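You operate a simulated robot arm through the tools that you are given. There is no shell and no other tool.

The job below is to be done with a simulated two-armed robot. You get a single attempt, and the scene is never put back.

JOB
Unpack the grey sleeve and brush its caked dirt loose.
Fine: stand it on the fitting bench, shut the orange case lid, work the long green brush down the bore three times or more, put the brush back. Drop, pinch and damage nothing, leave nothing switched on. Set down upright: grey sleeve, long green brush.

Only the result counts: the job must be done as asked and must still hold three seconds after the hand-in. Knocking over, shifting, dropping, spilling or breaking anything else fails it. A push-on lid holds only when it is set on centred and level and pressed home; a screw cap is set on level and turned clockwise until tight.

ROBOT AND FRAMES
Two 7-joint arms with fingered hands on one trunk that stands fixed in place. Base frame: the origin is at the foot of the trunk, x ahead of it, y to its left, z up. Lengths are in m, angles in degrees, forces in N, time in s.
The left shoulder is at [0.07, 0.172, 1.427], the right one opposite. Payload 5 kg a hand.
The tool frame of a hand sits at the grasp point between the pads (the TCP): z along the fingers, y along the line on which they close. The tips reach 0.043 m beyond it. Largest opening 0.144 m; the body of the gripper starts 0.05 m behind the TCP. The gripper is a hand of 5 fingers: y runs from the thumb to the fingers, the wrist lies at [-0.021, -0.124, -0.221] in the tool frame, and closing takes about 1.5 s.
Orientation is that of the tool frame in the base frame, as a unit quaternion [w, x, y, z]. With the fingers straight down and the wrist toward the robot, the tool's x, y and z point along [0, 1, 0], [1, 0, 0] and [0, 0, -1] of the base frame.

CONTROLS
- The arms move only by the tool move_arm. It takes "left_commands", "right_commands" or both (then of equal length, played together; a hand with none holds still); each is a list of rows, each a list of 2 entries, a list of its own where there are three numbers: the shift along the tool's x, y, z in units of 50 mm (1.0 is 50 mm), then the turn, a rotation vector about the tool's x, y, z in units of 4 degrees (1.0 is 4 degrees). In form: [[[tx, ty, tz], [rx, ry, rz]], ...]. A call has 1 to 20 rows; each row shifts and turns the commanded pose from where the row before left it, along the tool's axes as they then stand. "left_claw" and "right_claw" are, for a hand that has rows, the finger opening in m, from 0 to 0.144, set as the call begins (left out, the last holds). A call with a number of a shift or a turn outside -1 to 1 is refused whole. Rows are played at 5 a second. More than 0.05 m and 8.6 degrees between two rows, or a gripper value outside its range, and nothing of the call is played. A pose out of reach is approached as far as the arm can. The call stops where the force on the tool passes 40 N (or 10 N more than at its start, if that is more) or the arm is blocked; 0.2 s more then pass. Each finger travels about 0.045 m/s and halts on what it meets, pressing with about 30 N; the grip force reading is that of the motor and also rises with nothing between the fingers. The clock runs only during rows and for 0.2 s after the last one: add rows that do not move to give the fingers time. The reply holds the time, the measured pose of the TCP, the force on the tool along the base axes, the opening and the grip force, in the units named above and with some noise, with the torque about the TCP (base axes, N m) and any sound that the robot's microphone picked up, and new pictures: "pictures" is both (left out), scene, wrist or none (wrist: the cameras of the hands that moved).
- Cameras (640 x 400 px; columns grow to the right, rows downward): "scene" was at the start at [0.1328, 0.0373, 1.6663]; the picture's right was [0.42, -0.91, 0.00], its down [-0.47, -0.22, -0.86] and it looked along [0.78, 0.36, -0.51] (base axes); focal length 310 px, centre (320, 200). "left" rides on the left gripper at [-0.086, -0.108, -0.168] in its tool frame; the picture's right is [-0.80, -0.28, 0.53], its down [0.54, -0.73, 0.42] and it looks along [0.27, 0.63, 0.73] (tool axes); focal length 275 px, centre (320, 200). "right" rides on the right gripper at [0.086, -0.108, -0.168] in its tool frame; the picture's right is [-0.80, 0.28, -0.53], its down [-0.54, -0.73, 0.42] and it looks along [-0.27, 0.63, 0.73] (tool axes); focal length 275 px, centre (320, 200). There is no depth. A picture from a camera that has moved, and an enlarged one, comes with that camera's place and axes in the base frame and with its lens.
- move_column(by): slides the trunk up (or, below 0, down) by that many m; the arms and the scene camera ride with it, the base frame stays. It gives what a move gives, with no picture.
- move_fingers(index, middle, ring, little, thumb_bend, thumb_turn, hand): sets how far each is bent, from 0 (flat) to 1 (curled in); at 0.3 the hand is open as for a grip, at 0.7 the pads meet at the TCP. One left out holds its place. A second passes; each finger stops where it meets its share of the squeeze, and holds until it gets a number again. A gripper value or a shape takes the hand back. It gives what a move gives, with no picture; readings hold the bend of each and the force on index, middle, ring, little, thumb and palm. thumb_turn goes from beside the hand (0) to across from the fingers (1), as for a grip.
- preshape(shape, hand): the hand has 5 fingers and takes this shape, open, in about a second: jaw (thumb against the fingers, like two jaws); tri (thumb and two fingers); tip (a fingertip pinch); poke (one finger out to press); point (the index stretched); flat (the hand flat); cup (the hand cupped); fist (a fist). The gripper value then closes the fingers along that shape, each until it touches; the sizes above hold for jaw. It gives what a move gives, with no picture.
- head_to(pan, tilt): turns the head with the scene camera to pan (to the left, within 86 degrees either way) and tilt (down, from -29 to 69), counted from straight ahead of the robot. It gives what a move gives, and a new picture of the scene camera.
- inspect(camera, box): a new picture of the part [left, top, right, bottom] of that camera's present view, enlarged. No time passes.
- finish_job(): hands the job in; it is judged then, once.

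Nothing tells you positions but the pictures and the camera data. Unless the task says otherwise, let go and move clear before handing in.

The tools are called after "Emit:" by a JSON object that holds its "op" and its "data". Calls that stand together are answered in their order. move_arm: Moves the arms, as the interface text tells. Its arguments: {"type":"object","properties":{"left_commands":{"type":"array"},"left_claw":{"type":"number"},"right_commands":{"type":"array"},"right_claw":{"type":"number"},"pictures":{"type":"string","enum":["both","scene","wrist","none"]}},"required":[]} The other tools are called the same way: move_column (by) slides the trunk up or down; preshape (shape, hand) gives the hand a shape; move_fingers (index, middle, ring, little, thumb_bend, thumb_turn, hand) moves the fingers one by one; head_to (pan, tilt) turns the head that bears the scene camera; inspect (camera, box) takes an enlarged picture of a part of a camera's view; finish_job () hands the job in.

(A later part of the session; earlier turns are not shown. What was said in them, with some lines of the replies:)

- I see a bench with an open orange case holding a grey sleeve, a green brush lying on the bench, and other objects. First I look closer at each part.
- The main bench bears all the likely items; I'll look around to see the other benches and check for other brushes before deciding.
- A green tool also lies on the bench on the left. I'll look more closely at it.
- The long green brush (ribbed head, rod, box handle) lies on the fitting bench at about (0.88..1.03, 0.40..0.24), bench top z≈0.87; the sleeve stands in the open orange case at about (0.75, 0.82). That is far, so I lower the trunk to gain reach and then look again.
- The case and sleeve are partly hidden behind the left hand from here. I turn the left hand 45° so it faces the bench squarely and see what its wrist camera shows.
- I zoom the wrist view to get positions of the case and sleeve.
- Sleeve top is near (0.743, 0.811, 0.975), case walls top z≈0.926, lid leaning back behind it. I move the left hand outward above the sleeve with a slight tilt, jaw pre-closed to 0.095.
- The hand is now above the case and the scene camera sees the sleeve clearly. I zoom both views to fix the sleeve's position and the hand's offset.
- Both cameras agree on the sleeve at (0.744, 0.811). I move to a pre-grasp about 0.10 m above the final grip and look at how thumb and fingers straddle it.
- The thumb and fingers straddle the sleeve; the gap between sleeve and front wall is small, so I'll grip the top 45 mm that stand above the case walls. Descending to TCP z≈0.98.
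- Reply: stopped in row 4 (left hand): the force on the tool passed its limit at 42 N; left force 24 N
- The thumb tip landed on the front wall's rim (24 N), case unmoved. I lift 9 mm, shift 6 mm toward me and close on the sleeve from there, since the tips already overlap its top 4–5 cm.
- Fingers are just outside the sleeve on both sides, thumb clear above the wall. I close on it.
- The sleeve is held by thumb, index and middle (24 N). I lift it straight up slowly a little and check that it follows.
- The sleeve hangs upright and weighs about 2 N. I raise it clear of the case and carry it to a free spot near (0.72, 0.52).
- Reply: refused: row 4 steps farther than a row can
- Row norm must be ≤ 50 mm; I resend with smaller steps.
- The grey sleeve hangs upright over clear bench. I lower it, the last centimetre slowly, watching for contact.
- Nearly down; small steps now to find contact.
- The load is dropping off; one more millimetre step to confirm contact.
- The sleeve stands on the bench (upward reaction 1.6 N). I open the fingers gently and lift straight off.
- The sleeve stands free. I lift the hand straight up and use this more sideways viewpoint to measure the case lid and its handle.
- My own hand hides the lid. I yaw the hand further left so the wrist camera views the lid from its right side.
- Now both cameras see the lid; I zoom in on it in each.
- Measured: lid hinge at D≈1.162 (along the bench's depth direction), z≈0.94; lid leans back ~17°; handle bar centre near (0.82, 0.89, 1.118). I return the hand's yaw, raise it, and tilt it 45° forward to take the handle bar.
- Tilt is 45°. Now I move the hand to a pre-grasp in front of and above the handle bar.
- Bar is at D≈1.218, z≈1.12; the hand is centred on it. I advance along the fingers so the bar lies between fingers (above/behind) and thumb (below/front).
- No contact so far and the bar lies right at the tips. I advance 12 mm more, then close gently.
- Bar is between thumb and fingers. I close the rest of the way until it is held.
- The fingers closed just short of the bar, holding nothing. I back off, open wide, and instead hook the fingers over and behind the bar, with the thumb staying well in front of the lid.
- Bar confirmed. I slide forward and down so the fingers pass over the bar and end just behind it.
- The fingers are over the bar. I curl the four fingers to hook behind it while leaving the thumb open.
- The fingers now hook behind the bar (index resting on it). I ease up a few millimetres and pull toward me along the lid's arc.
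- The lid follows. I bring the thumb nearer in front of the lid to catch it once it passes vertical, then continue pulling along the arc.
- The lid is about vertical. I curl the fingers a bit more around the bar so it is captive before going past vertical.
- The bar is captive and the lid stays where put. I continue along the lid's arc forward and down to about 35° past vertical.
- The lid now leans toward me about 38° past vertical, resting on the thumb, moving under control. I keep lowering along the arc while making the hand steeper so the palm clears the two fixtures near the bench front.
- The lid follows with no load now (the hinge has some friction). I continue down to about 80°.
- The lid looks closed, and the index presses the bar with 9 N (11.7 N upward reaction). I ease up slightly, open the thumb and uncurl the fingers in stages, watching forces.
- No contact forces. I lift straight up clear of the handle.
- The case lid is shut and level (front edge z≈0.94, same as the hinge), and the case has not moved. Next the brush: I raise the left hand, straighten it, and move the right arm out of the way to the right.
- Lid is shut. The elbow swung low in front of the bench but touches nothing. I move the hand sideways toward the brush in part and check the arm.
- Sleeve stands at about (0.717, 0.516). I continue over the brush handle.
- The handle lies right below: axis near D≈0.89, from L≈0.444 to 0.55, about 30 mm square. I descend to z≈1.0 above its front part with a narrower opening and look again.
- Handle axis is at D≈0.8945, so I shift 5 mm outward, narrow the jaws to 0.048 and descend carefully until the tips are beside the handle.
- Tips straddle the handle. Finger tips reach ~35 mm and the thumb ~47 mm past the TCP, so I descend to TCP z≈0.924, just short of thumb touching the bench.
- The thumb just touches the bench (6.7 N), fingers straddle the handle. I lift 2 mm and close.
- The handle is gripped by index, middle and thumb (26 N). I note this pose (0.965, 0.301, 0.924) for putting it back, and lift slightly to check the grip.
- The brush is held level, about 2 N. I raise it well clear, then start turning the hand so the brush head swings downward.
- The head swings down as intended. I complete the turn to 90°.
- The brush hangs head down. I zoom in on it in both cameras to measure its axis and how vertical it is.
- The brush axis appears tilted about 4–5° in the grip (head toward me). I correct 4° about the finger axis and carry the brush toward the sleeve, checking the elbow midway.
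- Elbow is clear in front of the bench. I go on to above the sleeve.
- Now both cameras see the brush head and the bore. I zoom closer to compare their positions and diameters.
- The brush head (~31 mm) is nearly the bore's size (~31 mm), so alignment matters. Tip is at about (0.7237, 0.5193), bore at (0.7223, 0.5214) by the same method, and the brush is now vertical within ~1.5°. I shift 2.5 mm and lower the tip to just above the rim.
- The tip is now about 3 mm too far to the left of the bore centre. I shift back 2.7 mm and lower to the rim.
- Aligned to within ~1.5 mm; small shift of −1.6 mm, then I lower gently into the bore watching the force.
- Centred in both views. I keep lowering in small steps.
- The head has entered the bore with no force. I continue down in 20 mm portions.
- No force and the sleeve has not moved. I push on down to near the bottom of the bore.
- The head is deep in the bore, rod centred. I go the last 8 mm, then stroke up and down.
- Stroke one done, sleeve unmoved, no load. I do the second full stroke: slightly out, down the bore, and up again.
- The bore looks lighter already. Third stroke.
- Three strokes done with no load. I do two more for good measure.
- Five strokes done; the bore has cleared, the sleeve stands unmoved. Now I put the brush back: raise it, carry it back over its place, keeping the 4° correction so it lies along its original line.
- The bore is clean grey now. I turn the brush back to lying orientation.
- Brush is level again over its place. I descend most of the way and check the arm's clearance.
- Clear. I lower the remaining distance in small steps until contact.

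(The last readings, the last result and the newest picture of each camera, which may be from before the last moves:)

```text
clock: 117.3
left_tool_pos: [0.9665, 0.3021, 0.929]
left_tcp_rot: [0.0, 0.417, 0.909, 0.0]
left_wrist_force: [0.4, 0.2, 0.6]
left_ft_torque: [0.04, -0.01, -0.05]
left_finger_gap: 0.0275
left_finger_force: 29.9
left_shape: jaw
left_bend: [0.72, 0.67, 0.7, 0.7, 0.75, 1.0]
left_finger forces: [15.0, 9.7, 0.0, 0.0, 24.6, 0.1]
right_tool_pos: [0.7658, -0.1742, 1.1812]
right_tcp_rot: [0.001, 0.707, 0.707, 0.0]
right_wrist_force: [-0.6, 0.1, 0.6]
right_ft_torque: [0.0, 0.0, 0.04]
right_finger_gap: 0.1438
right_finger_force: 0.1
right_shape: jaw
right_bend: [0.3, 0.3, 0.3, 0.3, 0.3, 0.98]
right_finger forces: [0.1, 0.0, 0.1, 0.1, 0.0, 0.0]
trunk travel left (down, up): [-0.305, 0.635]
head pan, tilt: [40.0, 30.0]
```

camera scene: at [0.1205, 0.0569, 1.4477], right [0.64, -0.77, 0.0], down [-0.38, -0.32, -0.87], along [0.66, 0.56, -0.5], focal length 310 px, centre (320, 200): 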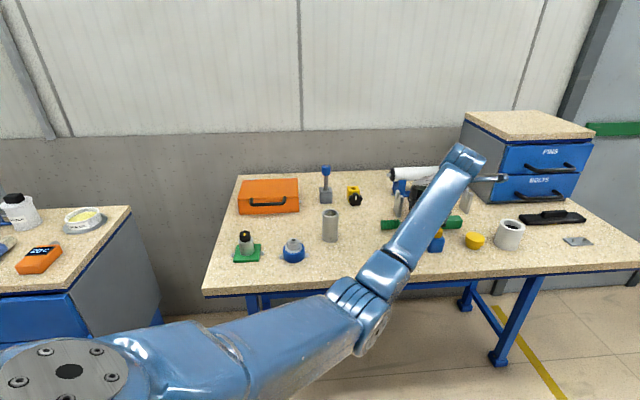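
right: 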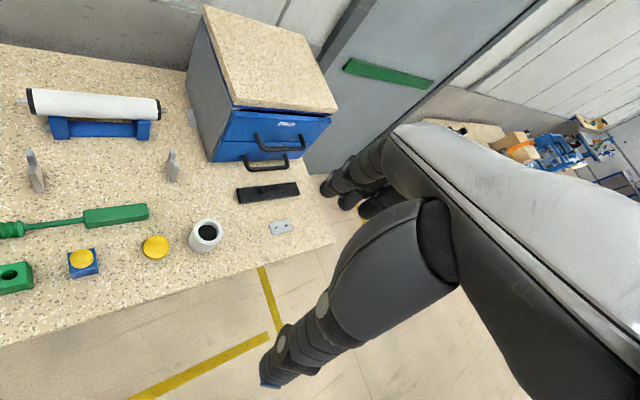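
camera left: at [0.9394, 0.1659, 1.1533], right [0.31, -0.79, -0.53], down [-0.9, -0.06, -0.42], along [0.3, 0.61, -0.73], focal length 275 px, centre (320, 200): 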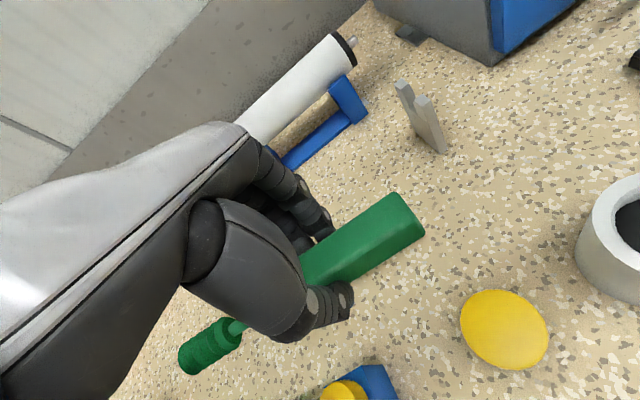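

Emit:
{"op": "move_arm", "data": {"left_commands": [[[0, 0, 0.04], [0, 0, 0]], [[0, 0, 0], [0, 0, 0]]], "pictures": "none"}}

Emit:
{"op": "move_arm", "data": {"left_commands": [[[0, 0, 0.04], [0, 0, 0]], [[0, 0, 0], [0, 0, 0]]], "pictures": "none"}}

Emit:
{"op": "inspect", "data": {"camera": "scene", "box": [350, 160, 510, 260]}}

Emit:
{"op": "inspect", "data": {"camera": "left", "box": [160, 180, 480, 400]}}

```text
clock: 117.9
left_tool_pos: [0.9662, 0.3009, 0.9277]
left_tcp_rot: [0.002, 0.417, 0.909, -0.001]
left_wrist_force: [0.5, 0.3, 0.1]
left_ft_torque: [-0.01, 0.02, -0.01]
left_finger_gap: 0.0276
left_finger_force: 29.6
left_shape: jaw
left_bend: [0.72, 0.67, 0.7, 0.7, 0.75, 1.0]
left_finger forces: [14.9, 9.6, 0.0, 0.1, 24.6, 0.0]
right_tool_pos: [0.7662, -0.1747, 1.1813]
right_tcp_rot: [0.0, 0.707, 0.707, 0.0]
right_wrist_force: [-0.8, -0.4, 1.0]
right_ft_torque: [0.0, 0.03, 0.0]
right_finger_gap: 0.144
right_finger_force: 0.0
right_shape: jaw
right_bend: [0.3, 0.3, 0.3, 0.3, 0.3, 0.98]
right_finger forces: [0.0, 0.0, 0.0, 0.0, 0.1, 0.0]
trunk travel left (down, up): [-0.305, 0.635]
head pan, tilt: [40.0, 30.0]
```

```text
clock: 118.5
left_tool_pos: [0.9657, 0.3015, 0.926]
left_tcp_rot: [0.001, 0.417, 0.909, 0.0]
left_wrist_force: [0.5, -0.2, -0.8]
left_ft_torque: [0.02, 0.04, 0.01]
left_finger_gap: 0.0274
left_finger_force: 30.0
left_shape: jaw
left_bend: [0.72, 0.67, 0.7, 0.7, 0.75, 1.0]
left_finger forces: [15.0, 9.6, 0.0, 0.0, 24.5, 0.0]
right_tool_pos: [0.7655, -0.1758, 1.1815]
right_tcp_rot: [0.0, 0.707, 0.708, 0.0]
right_wrist_force: [-0.4, 0.4, 0.3]
right_ft_torque: [0.04, -0.03, 0.0]
right_finger_gap: 0.1437
right_finger_force: 0.1
right_shape: jaw
right_bend: [0.3, 0.3, 0.3, 0.3, 0.3, 0.98]
right_finger forces: [0.1, 0.0, 0.0, 0.1, 0.0, 0.0]
trunk travel left (down, up): [-0.305, 0.635]
head pan, tilt: [40.0, 30.0]
```

```text
4.00 times, centred on (430, 210) of scene
camera zoom: at [0.1206, 0.057, 1.4477], right [0.64, -0.77, 0.0], down [-0.38, -0.32, -0.87], along [0.66, 0.56, -0.5], focal length 1239 px, centre (-120, 160)
```

zoom: 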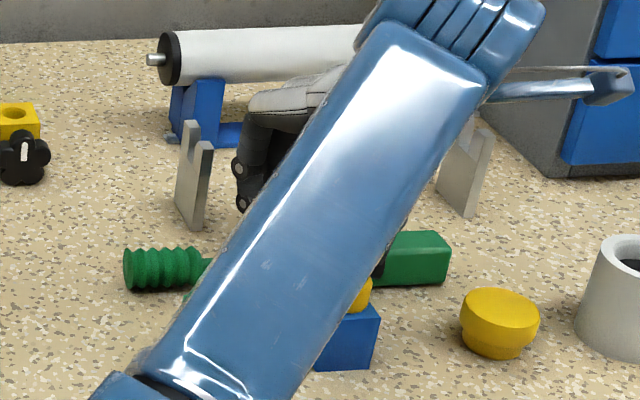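

```text
1.82 times, centred on (320, 290) of left
camera zoom: at [0.9413, 0.1658, 1.0933], right [0.3, -0.79, -0.53], down [-0.9, -0.06, -0.42], along [0.3, 0.61, -0.73], focal length 500 px, centre (320, 36)
```

zoom: 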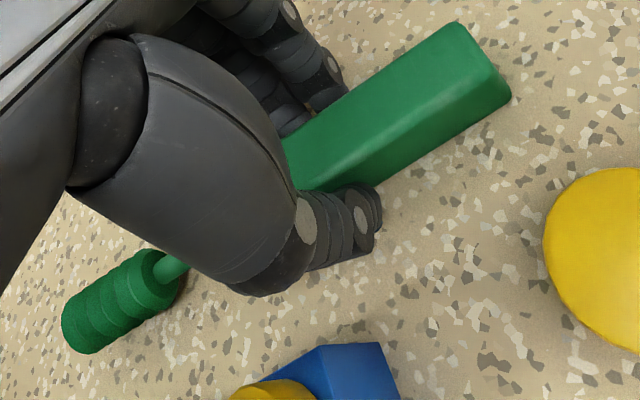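

Nearly there (grasp height was 0.924). Two more small steps.

Emit:
{"op": "move_arm", "data": {"left_commands": [[[0, 0, 0.03], [0, 0, 0]], [[0, 0, 0], [0, 0, 0]]], "pictures": "none"}}

Emit:
{"op": "move_arm", "data": {"left_commands": [[[0, 0, 0.02], [0, 0, 0]], [[0, 0, 0], [0, 0, 0]]], "pictures": "none"}}

```text
clock: 119.1
left_tool_pos: [0.9657, 0.3004, 0.9242]
left_tcp_rot: [0.002, 0.417, 0.909, -0.001]
left_wrist_force: [0.2, 0.4, 2.1]
left_ft_torque: [0.04, -0.02, -0.05]
left_finger_gap: 0.0273
left_finger_force: 30.1
left_shape: jaw
left_bend: [0.72, 0.67, 0.7, 0.7, 0.75, 1.0]
left_finger forces: [15.6, 10.2, 0.0, 0.0, 24.6, 0.0]
right_tool_pos: [0.7646, -0.1749, 1.1807]
right_tcp_rot: [0.001, 0.707, 0.707, 0.0]
right_wrist_force: [0.0, 0.4, 0.0]
right_ft_torque: [-0.02, 0.01, 0.01]
right_finger_gap: 0.1438
right_finger_force: 0.0
right_shape: jaw
right_bend: [0.3, 0.3, 0.3, 0.3, 0.3, 0.98]
right_finger forces: [0.0, 0.0, 0.1, 0.0, 0.0, 0.1]
trunk travel left (down, up): [-0.305, 0.635]
head pan, tilt: [40.0, 30.0]
```

```text
clock: 119.7
left_tool_pos: [0.9669, 0.2999, 0.9243]
left_tcp_rot: [0.002, 0.417, 0.909, 0.0]
left_wrist_force: [2.3, 1.8, 6.9]
left_ft_torque: [0.12, -0.17, 0.0]
left_finger_gap: 0.0278
left_finger_force: 30.4
left_shape: jaw
left_bend: [0.72, 0.67, 0.7, 0.7, 0.75, 1.0]
left_finger forces: [16.2, 12.2, 0.0, 0.1, 24.7, 0.0]
right_tool_pos: [0.7658, -0.1747, 1.181]
right_tcp_rot: [0.0, 0.707, 0.708, 0.0]
right_wrist_force: [-0.7, 0.3, 0.0]
right_ft_torque: [0.01, 0.02, -0.01]
right_finger_gap: 0.1437
right_finger_force: 0.0
right_shape: jaw
right_bend: [0.3, 0.3, 0.3, 0.3, 0.3, 0.98]
right_finger forces: [0.1, 0.1, 0.0, 0.0, 0.1, 0.1]
trunk travel left (down, up): [-0.305, 0.635]
head pan, tilt: [40.0, 30.0]
```

The brush rests on the bench (7 N). I ease off under a millimetre and open.

Emit:
{"op": "move_arm", "data": {"left_commands": [[[0, 0, -0.02], [0, 0, 0]], [[0, 0, 0], [0, 0, 0]], [[0, 0, 0], [0, 0, 0]], [[0, 0, 0], [0, 0, 0]], [[0, 0, 0], [0, 0, 0]]], "left_claw": 0.055}}

Emit:
{"op": "inspect", "data": {"camera": "left", "box": [160, 180, 480, 400]}}

```text
clock: 120.9
left_tool_pos: [0.9659, 0.3008, 0.9235]
left_tcp_rot: [0.0, 0.417, 0.909, -0.001]
left_wrist_force: [-0.6, 0.3, 1.9]
left_ft_torque: [0.0, 0.0, -0.01]
left_finger_gap: 0.0544
left_finger_force: 0.1
left_shape: jaw
left_bend: [0.74, 0.5, 0.47, 0.45, 0.73, 1.0]
left_finger forces: [1.4, 0.0, 0.0, 0.0, 1.1, 0.0]
right_tool_pos: [0.7657, -0.1744, 1.1816]
right_tcp_rot: [0.0, 0.707, 0.707, -0.001]
right_wrist_force: [-0.5, 0.6, 0.4]
right_ft_torque: [0.02, 0.03, 0.02]
right_finger_gap: 0.1441
right_finger_force: 0.2
right_shape: jaw
right_bend: [0.3, 0.3, 0.3, 0.3, 0.3, 0.98]
right_finger forces: [0.1, 0.0, 0.1, 0.1, 0.1, 0.0]
trunk travel left (down, up): [-0.305, 0.635]
head pan, tilt: [40.0, 30.0]
camera scene: at [0.1202, 0.0568, 1.4478], right [0.64, -0.77, 0.0], down [-0.38, -0.32, -0.87], along [0.66, 0.56, -0.5], focal length 310 px, centre (320, 200)
camera left: at [0.9403, 0.1659, 1.0922], right [0.3, -0.79, -0.53], down [-0.9, -0.06, -0.42], along [0.3, 0.61, -0.73], focal length 275 px, centre (320, 200)
```

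scene: 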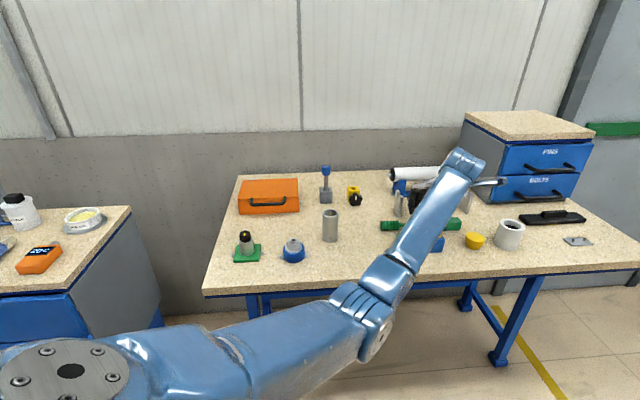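
left: 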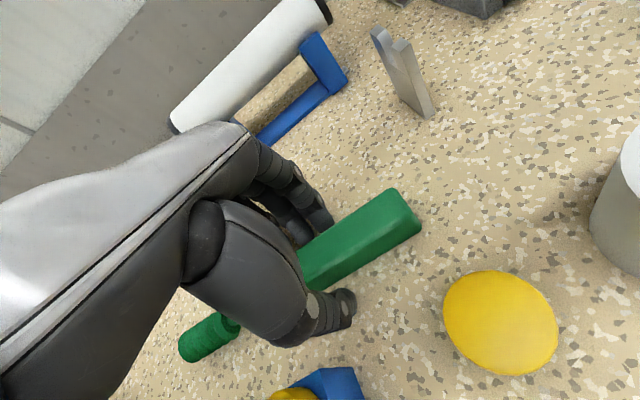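

```text
1.82 times, centred on (320, 290) of left
camera zoom: at [0.9403, 0.1659, 1.0922], right [0.3, -0.79, -0.53], down [-0.9, -0.06, -0.42], along [0.3, 0.61, -0.73], focal length 500 px, centre (320, 36)
```

zoom: 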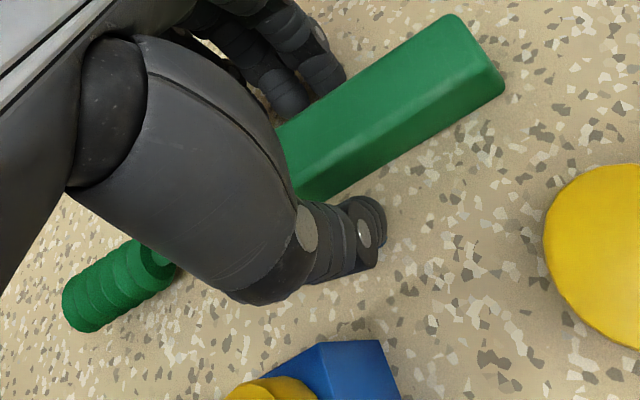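

Released, the brush lies on the bench. I open a bit more while lifting off slowly.

Emit:
{"op": "move_arm", "data": {"left_commands": [[[0, 0, -0.03], [0, 0, 0]], [[0, 0, -0.03], [0, 0, 0]], [[0, 0, 0], [0, 0, 0]], [[0, 0, -0.2], [0, 0, 0]], [[0, 0, -0.4], [0, 0, 0]], [[0, 0, -0.8], [0, 0, 0]], [[0, 0, -0.8], [0, 0, 0]], [[0, 0, -0.8], [0, 0, 0]], [[0, 0, 0], [0, 0, 0]]], "left_claw": 0.075}}

Emit:
{"op": "inspect", "data": {"camera": "left", "box": [160, 180, 480, 400]}}

Emit:
{"op": "inspect", "data": {"camera": "scene", "box": [350, 160, 510, 260]}}

```text
clock: 122.9
left_tool_pos: [0.9643, 0.3021, 1.0761]
left_tcp_rot: [0.0, 0.417, 0.909, -0.001]
left_wrist_force: [0.1, -0.6, 0.1]
left_ft_torque: [-0.02, -0.02, -0.01]
left_finger_gap: 0.0747
left_finger_force: 0.0
left_shape: jaw
left_bend: [0.74, 0.44, 0.41, 0.4, 0.69, 1.0]
left_finger forces: [0.1, 0.0, 0.0, 0.1, 0.1, 0.1]
right_tool_pos: [0.7659, -0.1741, 1.1811]
right_tcp_rot: [-0.001, 0.707, 0.707, -0.001]
right_wrist_force: [0.3, 0.3, 0.1]
right_ft_torque: [0.01, 0.04, 0.04]
right_finger_gap: 0.1437
right_finger_force: 0.0
right_shape: jaw
right_bend: [0.3, 0.3, 0.3, 0.3, 0.3, 0.98]
right_finger forces: [0.0, 0.1, 0.0, 0.0, 0.0, 0.0]
trunk travel left (down, up): [-0.305, 0.635]
head pan, tilt: [40.0, 30.0]
camera scene: at [0.1211, 0.0572, 1.4476], right [0.64, -0.77, 0.0], down [-0.38, -0.32, -0.87], along [0.66, 0.56, -0.5], focal length 310 px, centre (320, 200)
camera left: at [0.9392, 0.1672, 1.2438], right [0.3, -0.79, -0.53], down [-0.9, -0.06, -0.42], along [0.3, 0.61, -0.73], focal length 275 px, centre (320, 200)
```

scene: 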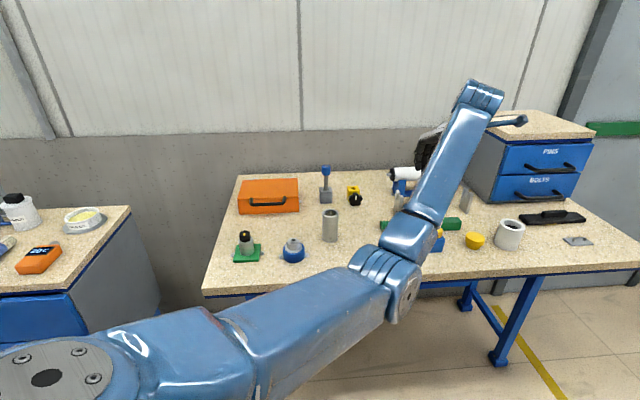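
left: 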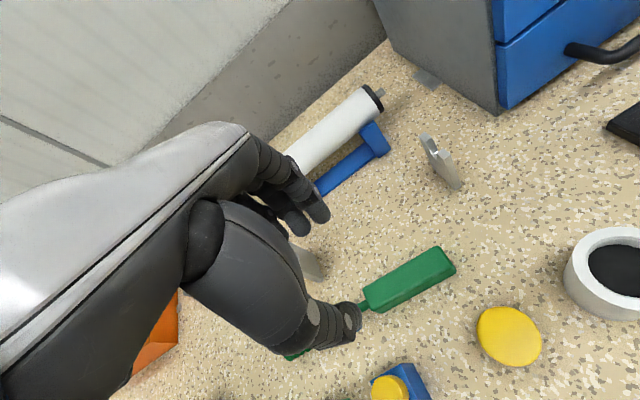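

```text
1.82 times, centred on (320, 290) of left
camera zoom: at [0.9392, 0.1672, 1.2438], right [0.3, -0.79, -0.53], down [-0.9, -0.06, -0.42], along [0.3, 0.61, -0.73], focal length 500 px, centre (320, 36)
```

zoom: 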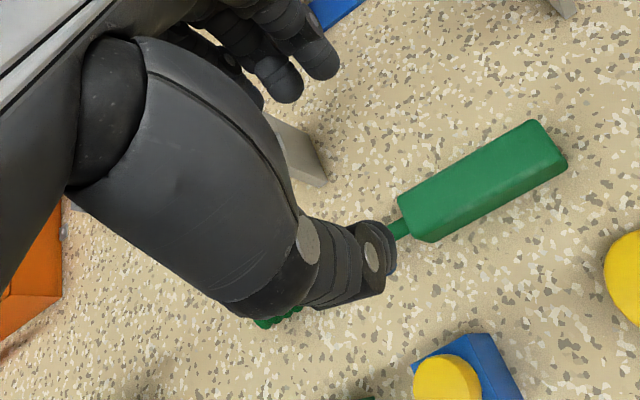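

```text
4.00 times, centred on (430, 210) of scene
camera zoom: at [0.1211, 0.0572, 1.4476], right [0.64, -0.77, 0.0], down [-0.38, -0.32, -0.87], along [0.66, 0.56, -0.5], focal length 1239 px, centre (-120, 160)
```

zoom: 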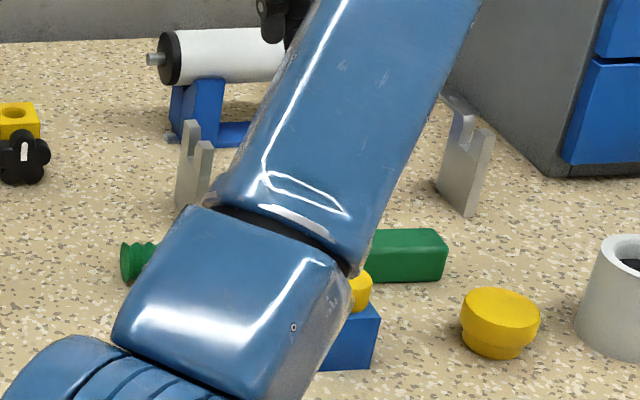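

The brush is back on the bench. I raise the hand and the trunk clear of everything and take a full look.

Emit:
{"op": "move_arm", "data": {"left_commands": [[[0, 0, -0.8], [0, 0, 0]], [[0, 0, -0.8], [0, 0, 0]], [[0, 0, -0.8], [0, 0, 0]], [[0, 0, 0], [0, 0, 0]]], "pictures": "none"}}

Emit:
{"op": "move_column", "data": {"by": 0.22}}

Emit:
{"op": "head_to", "data": {"pan": 30, "tilt": 35}}

```text
clock: 123.9
left_tool_pos: [0.9645, 0.3008, 1.1947]
left_tcp_rot: [0.001, 0.418, 0.908, -0.001]
left_wrist_force: [0.3, -0.5, -0.9]
left_ft_torque: [-0.02, 0.02, -0.01]
left_finger_gap: 0.0747
left_finger_force: 0.1
left_shape: jaw
left_bend: [0.74, 0.44, 0.41, 0.4, 0.69, 1.0]
left_finger forces: [0.0, 0.0, 0.0, 0.1, 0.0, 0.0]
right_tool_pos: [0.7665, -0.175, 1.1809]
right_tcp_rot: [-0.001, 0.707, 0.707, 0.0]
right_wrist_force: [-0.3, -0.2, 0.2]
right_ft_torque: [-0.02, 0.0, 0.01]
right_finger_gap: 0.1439
right_finger_force: 0.1
right_shape: jaw
right_bend: [0.3, 0.3, 0.3, 0.3, 0.3, 0.98]
right_finger forces: [0.1, 0.1, 0.0, 0.0, 0.0, 0.1]
trunk travel left (down, up): [-0.305, 0.635]
head pan, tilt: [40.0, 30.0]
```

```text
clock: 126.2
left_tool_pos: [0.9654, 0.302, 1.4166]
left_tcp_rot: [0.002, 0.417, 0.909, 0.0]
left_wrist_force: [0.1, -0.7, 0.5]
left_ft_torque: [-0.01, 0.02, 0.02]
left_finger_gap: 0.0744
left_finger_force: 0.0
left_shape: jaw
left_bend: [0.74, 0.44, 0.41, 0.4, 0.69, 1.0]
left_finger forces: [0.0, 0.0, 0.0, 0.0, 0.0, 0.0]
right_tool_pos: [0.7662, -0.1751, 1.4009]
right_tcp_rot: [-0.001, 0.707, 0.707, -0.001]
right_wrist_force: [-0.2, 0.9, -0.6]
right_ft_torque: [-0.01, 0.0, -0.02]
right_finger_gap: 0.1437
right_finger_force: 0.0
right_shape: jaw
right_bend: [0.3, 0.3, 0.3, 0.3, 0.3, 0.98]
right_finger forces: [0.0, 0.1, 0.0, 0.0, 0.0, 0.0]
trunk travel left (down, up): [-0.525, 0.415]
head pan, tilt: [40.0, 30.0]
```

```text
clock: 126.9
left_tool_pos: [0.9648, 0.3014, 1.4172]
left_tcp_rot: [0.001, 0.417, 0.909, 0.0]
left_wrist_force: [0.5, 0.3, 0.5]
left_ft_torque: [0.01, 0.0, -0.01]
left_finger_gap: 0.0747
left_finger_force: 0.1
left_shape: jaw
left_bend: [0.74, 0.44, 0.41, 0.4, 0.69, 1.0]
left_finger forces: [0.0, 0.0, 0.0, 0.0, 0.0, 0.1]
right_tool_pos: [0.7663, -0.1746, 1.4032]
right_tcp_rot: [0.0, 0.707, 0.707, -0.001]
right_wrist_force: [0.3, -0.5, -0.5]
right_ft_torque: [0.01, 0.01, 0.03]
right_finger_gap: 0.1441
right_finger_force: 0.0
right_shape: jaw
right_bend: [0.3, 0.3, 0.3, 0.3, 0.3, 0.98]
right_finger forces: [0.0, 0.1, 0.0, 0.0, 0.0, 0.1]
trunk travel left (down, up): [-0.525, 0.415]
head pan, tilt: [30.0, 35.0]
camera scene: at [0.1279, 0.0428, 1.6599], right [0.5, -0.87, 0.0], down [-0.5, -0.29, -0.82], along [0.71, 0.41, -0.57], focal length 310 px, centre (320, 200)
```

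scene: 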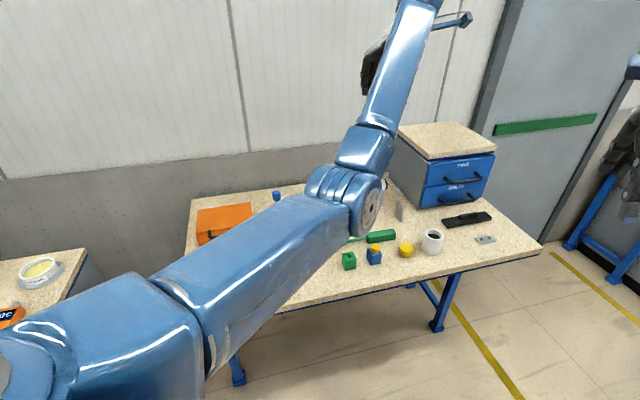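

I retract the left arm to the left so the view is clear.

Emit:
{"op": "move_arm", "data": {"left_commands": [[[0.82, -0.34, 0], [0, 0, 0]], [[0.82, -0.34, 0], [0, 0, 0]], [[0.82, -0.34, 0], [0, 0, 0]], [[0.82, -0.34, 0], [0, 0, 0]], [[0.82, -0.34, 0], [0, 0, 0]], [[0.82, -0.34, 0], [0, 0, 0]], [[0.82, -0.34, 0], [0, 0, 0]], [[0.82, -0.34, 0], [0, 0, 0]], [[0.82, -0.34, 0], [0, 0, 0]], [[0.82, -0.34, 0], [0, 0, 0]], [[0.82, -0.34, 0], [0, 0, 0]], [[0.82, -0.34, 0], [0, 0, 0]], [[0, 0, 0], [0, 0, 0]]], "left_claw": 0.12}}

Emit:
{"op": "inspect", "data": {"camera": "left", "box": [240, 20, 560, 220]}}

```text
clock: 129.7
left_tool_pos: [0.4915, 0.5365, 1.418]
left_tcp_rot: [0.001, 0.416, 0.909, 0.0]
left_wrist_force: [0.9, -1.4, 0.0]
left_ft_torque: [0.05, -0.01, 0.02]
left_finger_gap: 0.1197
left_finger_force: 0.1
left_shape: jaw
left_bend: [0.26, 0.34, 0.32, 0.32, 0.48, 0.99]
left_finger forces: [0.1, 0.0, 0.0, 0.0, 0.1, 0.0]
right_tool_pos: [0.7671, -0.1752, 1.402]
right_tcp_rot: [0.0, 0.707, 0.707, 0.0]
right_wrist_force: [0.9, 0.5, -0.4]
right_ft_torque: [0.0, 0.05, 0.0]
right_finger_gap: 0.1436
right_finger_force: 0.0
right_shape: jaw
right_bend: [0.3, 0.3, 0.3, 0.3, 0.3, 0.98]
right_finger forces: [0.1, 0.1, 0.0, 0.1, 0.0, 0.1]
trunk travel left (down, up): [-0.525, 0.415]
head pan, tilt: [30.0, 35.0]
camera scene: at [0.128, 0.042, 1.6599], right [0.5, -0.87, 0.0], down [-0.5, -0.29, -0.82], along [0.71, 0.41, -0.57], focal length 310 px, centre (320, 200)
camera left: at [0.4661, 0.4028, 1.5851], right [0.3, -0.79, -0.53], down [-0.9, -0.06, -0.42], along [0.3, 0.61, -0.73], focal length 275 px, centre (320, 200)
```

scene: 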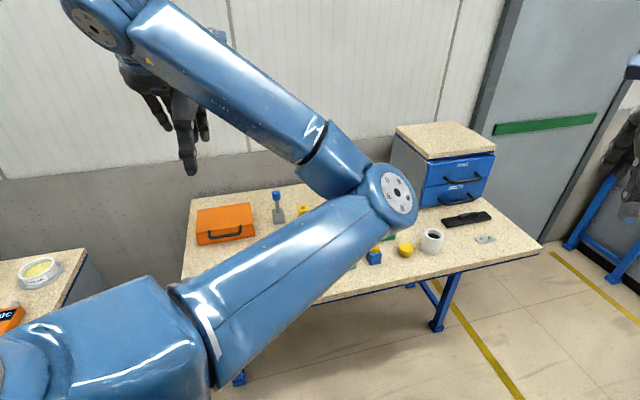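
left: 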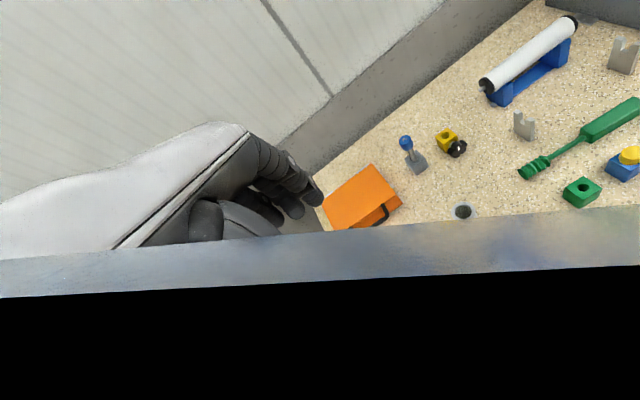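

```text
2.00 times, centred on (400, 120) of left
camera zoom: at [0.4661, 0.4028, 1.5851], right [0.3, -0.79, -0.53], down [-0.9, -0.06, -0.42], along [0.3, 0.61, -0.73], focal length 551 px, centre (160, 360)
```

zoom: 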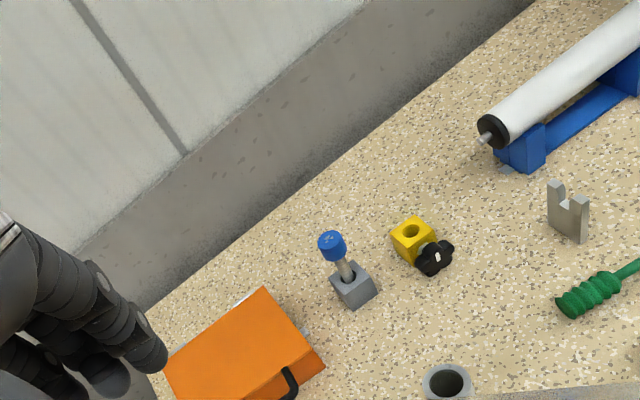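

All looks right so far; I check the brush area and case once more.

Emit:
{"op": "inspect", "data": {"camera": "left", "box": [440, 60, 640, 220]}}

Emit:
{"op": "inspect", "data": {"camera": "scene", "box": [170, 170, 530, 300]}}

Emit:
{"op": "move_arm", "data": {"left_commands": [[[0.6, -0.6, 0], [0, 0, 0]], [[0.6, -0.6, 0], [0, 0, 0]], [[0.6, -0.6, -0.3], [0, 0, 0]], [[0.6, -0.5, -0.5], [0, 0, 0]], [[0, 0, 0], [0, 0, 0]]]}}

```text
2.50 times, centred on (540, 140) of left
camera zoom: at [0.4661, 0.4028, 1.5851], right [0.3, -0.79, -0.53], down [-0.9, -0.06, -0.42], along [0.3, 0.61, -0.73], focal length 688 px, centre (-230, 350)
```

zoom: 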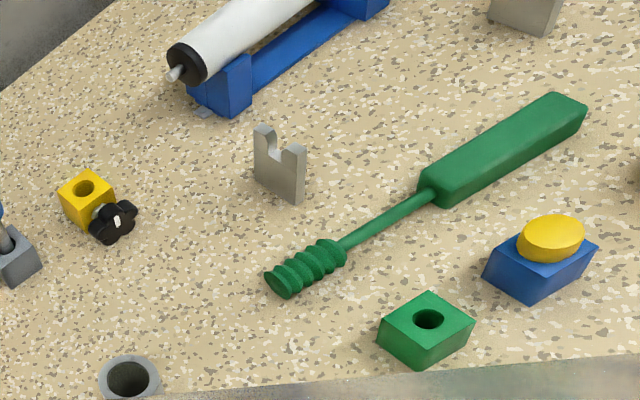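

```text
1.78 times, centred on (350, 235) of scene
camera zoom: at [0.128, 0.042, 1.6599], right [0.5, -0.87, 0.0], down [-0.5, -0.29, -0.82], along [0.71, 0.41, -0.57], focal length 551 px, centre (267, 138)
```

zoom: 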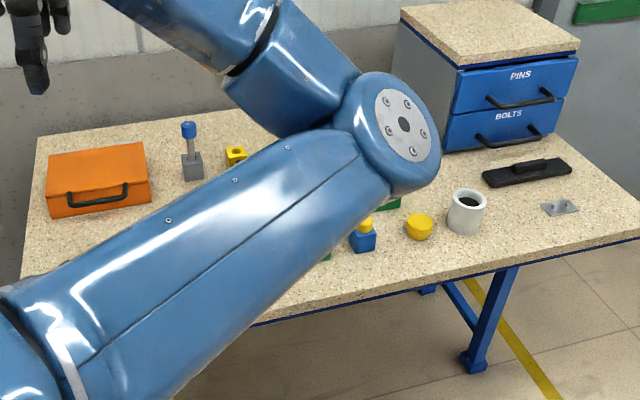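

```text
clock: 130.9
left_tool_pos: [0.3259, 0.5539, 1.4556]
left_tcp_rot: [0.0, 0.417, 0.909, -0.001]
left_wrist_force: [0.2, -0.9, 0.0]
left_ft_torque: [0.0, 0.05, -0.04]
left_finger_gap: 0.1197
left_finger_force: 0.0
left_shape: jaw
left_bend: [0.26, 0.33, 0.32, 0.32, 0.48, 0.99]
left_finger forces: [0.0, 0.0, 0.1, 0.0, 0.1, 0.1]
right_tool_pos: [0.7668, -0.1754, 1.4009]
right_tcp_rot: [0.0, 0.707, 0.707, -0.001]
right_wrist_force: [-0.7, -0.2, 0.6]
right_ft_torque: [-0.01, 0.02, -0.03]
right_finger_gap: 0.1438
right_finger_force: 0.0
right_shape: jaw
right_bend: [0.3, 0.3, 0.3, 0.3, 0.3, 0.98]
right_finger forces: [0.0, 0.0, 0.1, 0.0, 0.1, 0.0]
trunk travel left (down, up): [-0.525, 0.415]
head pan, tilt: [30.0, 35.0]
camera scene: at [0.1277, 0.0426, 1.6599], right [0.5, -0.87, 0.0], down [-0.5, -0.29, -0.82], along [0.71, 0.41, -0.57], focal length 310 px, centre (320, 200)
camera left: at [0.3003, 0.4199, 1.6241], right [0.3, -0.79, -0.53], down [-0.9, -0.06, -0.42], along [0.3, 0.61, -0.73], focal length 275 px, centre (320, 200)
```

scene: 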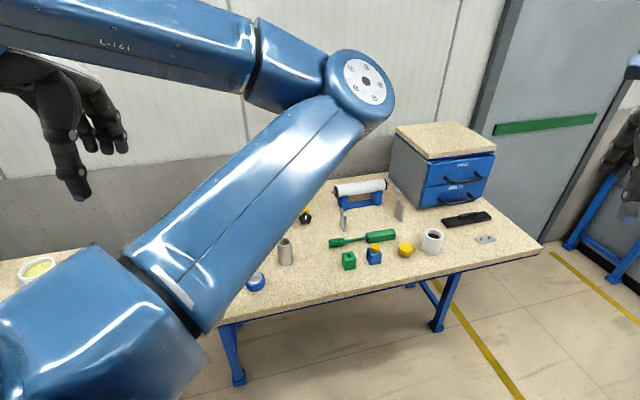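
left: 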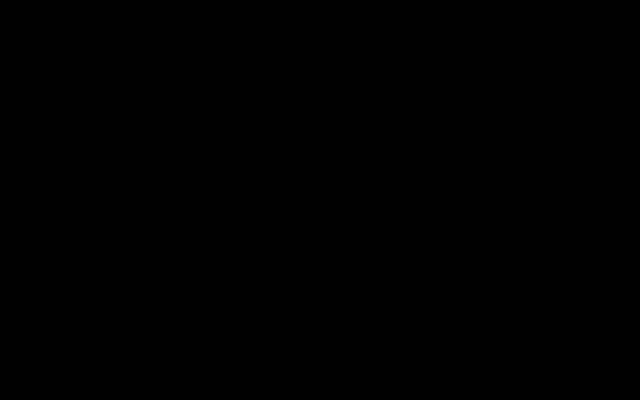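

The bench is visible again; I zoom on the brush to compare its place with the start.

Emit:
{"op": "inspect", "data": {"camera": "scene", "box": [270, 170, 460, 290]}}

Emit:
{"op": "inspect", "data": {"camera": "scene", "box": [320, 215, 420, 275]}}

```text
3.33 times, centred on (365, 230) of scene
camera zoom: at [0.1277, 0.0426, 1.6599], right [0.5, -0.87, 0.0], down [-0.5, -0.29, -0.82], along [0.71, 0.41, -0.57], focal length 1032 px, centre (170, 100)
```

zoom: 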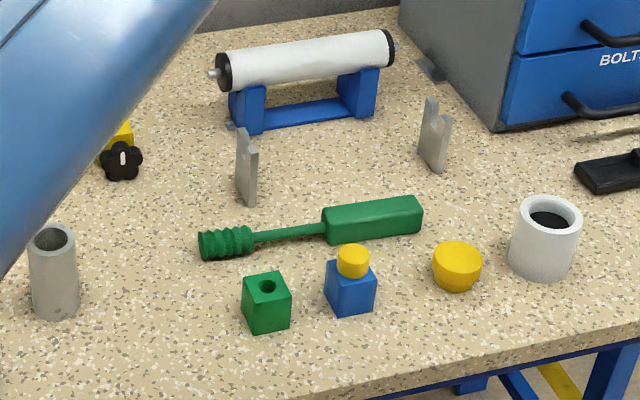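

```text
6.40 times, centred on (370, 245) of scene
camera zoom: at [0.1277, 0.0426, 1.6599], right [0.5, -0.87, 0.0], down [-0.5, -0.29, -0.82], along [0.71, 0.41, -0.57], focal length 1982 px, centre (0, -88)
```

zoom: 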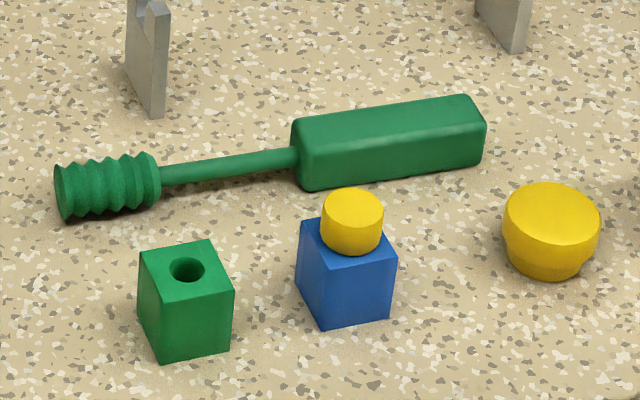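

The sleeve stands upright on the bench with a clean bore. The case is shut, the brush lies back in its place, and nothing else has moved. Both hands are clear, so I hand the job in.

Emit:
{"op": "finish_job", "data": {}}

```text
The job is handed in.
```

I handed the job in; the result has not come back yet. At the last look everything was in place:

- **Sleeve:** it stands upright on the fitting bench, clear of the other parts. The inside of the bore changed from dark to clean grey.
- **Case:** the lid is shut and level. The case was in the same place when I checked it after closing the lid.
- **Brushing:** I worked the long green brush down the bore five times. I felt no load on it, and the sleeve did not move.
- **Brush:** it lies flat on the bench within about 1 cm of where I picked it up.
- **Rest of the bench:** nothing else looks shifted or knocked over, and I switched nothing on. Both hands are empty and clear.

**Brush position:** the job asked for the brush to be set down "upright". It was lying down at the start, so I took that to mean back as it lay, same side up. If it was meant to stand on end, that part is not met.

While reaching for the sleeve, the thumb pressed the rim of the case once. The move stopped itself at 42 N. The case did not shift, and I saw no damage.
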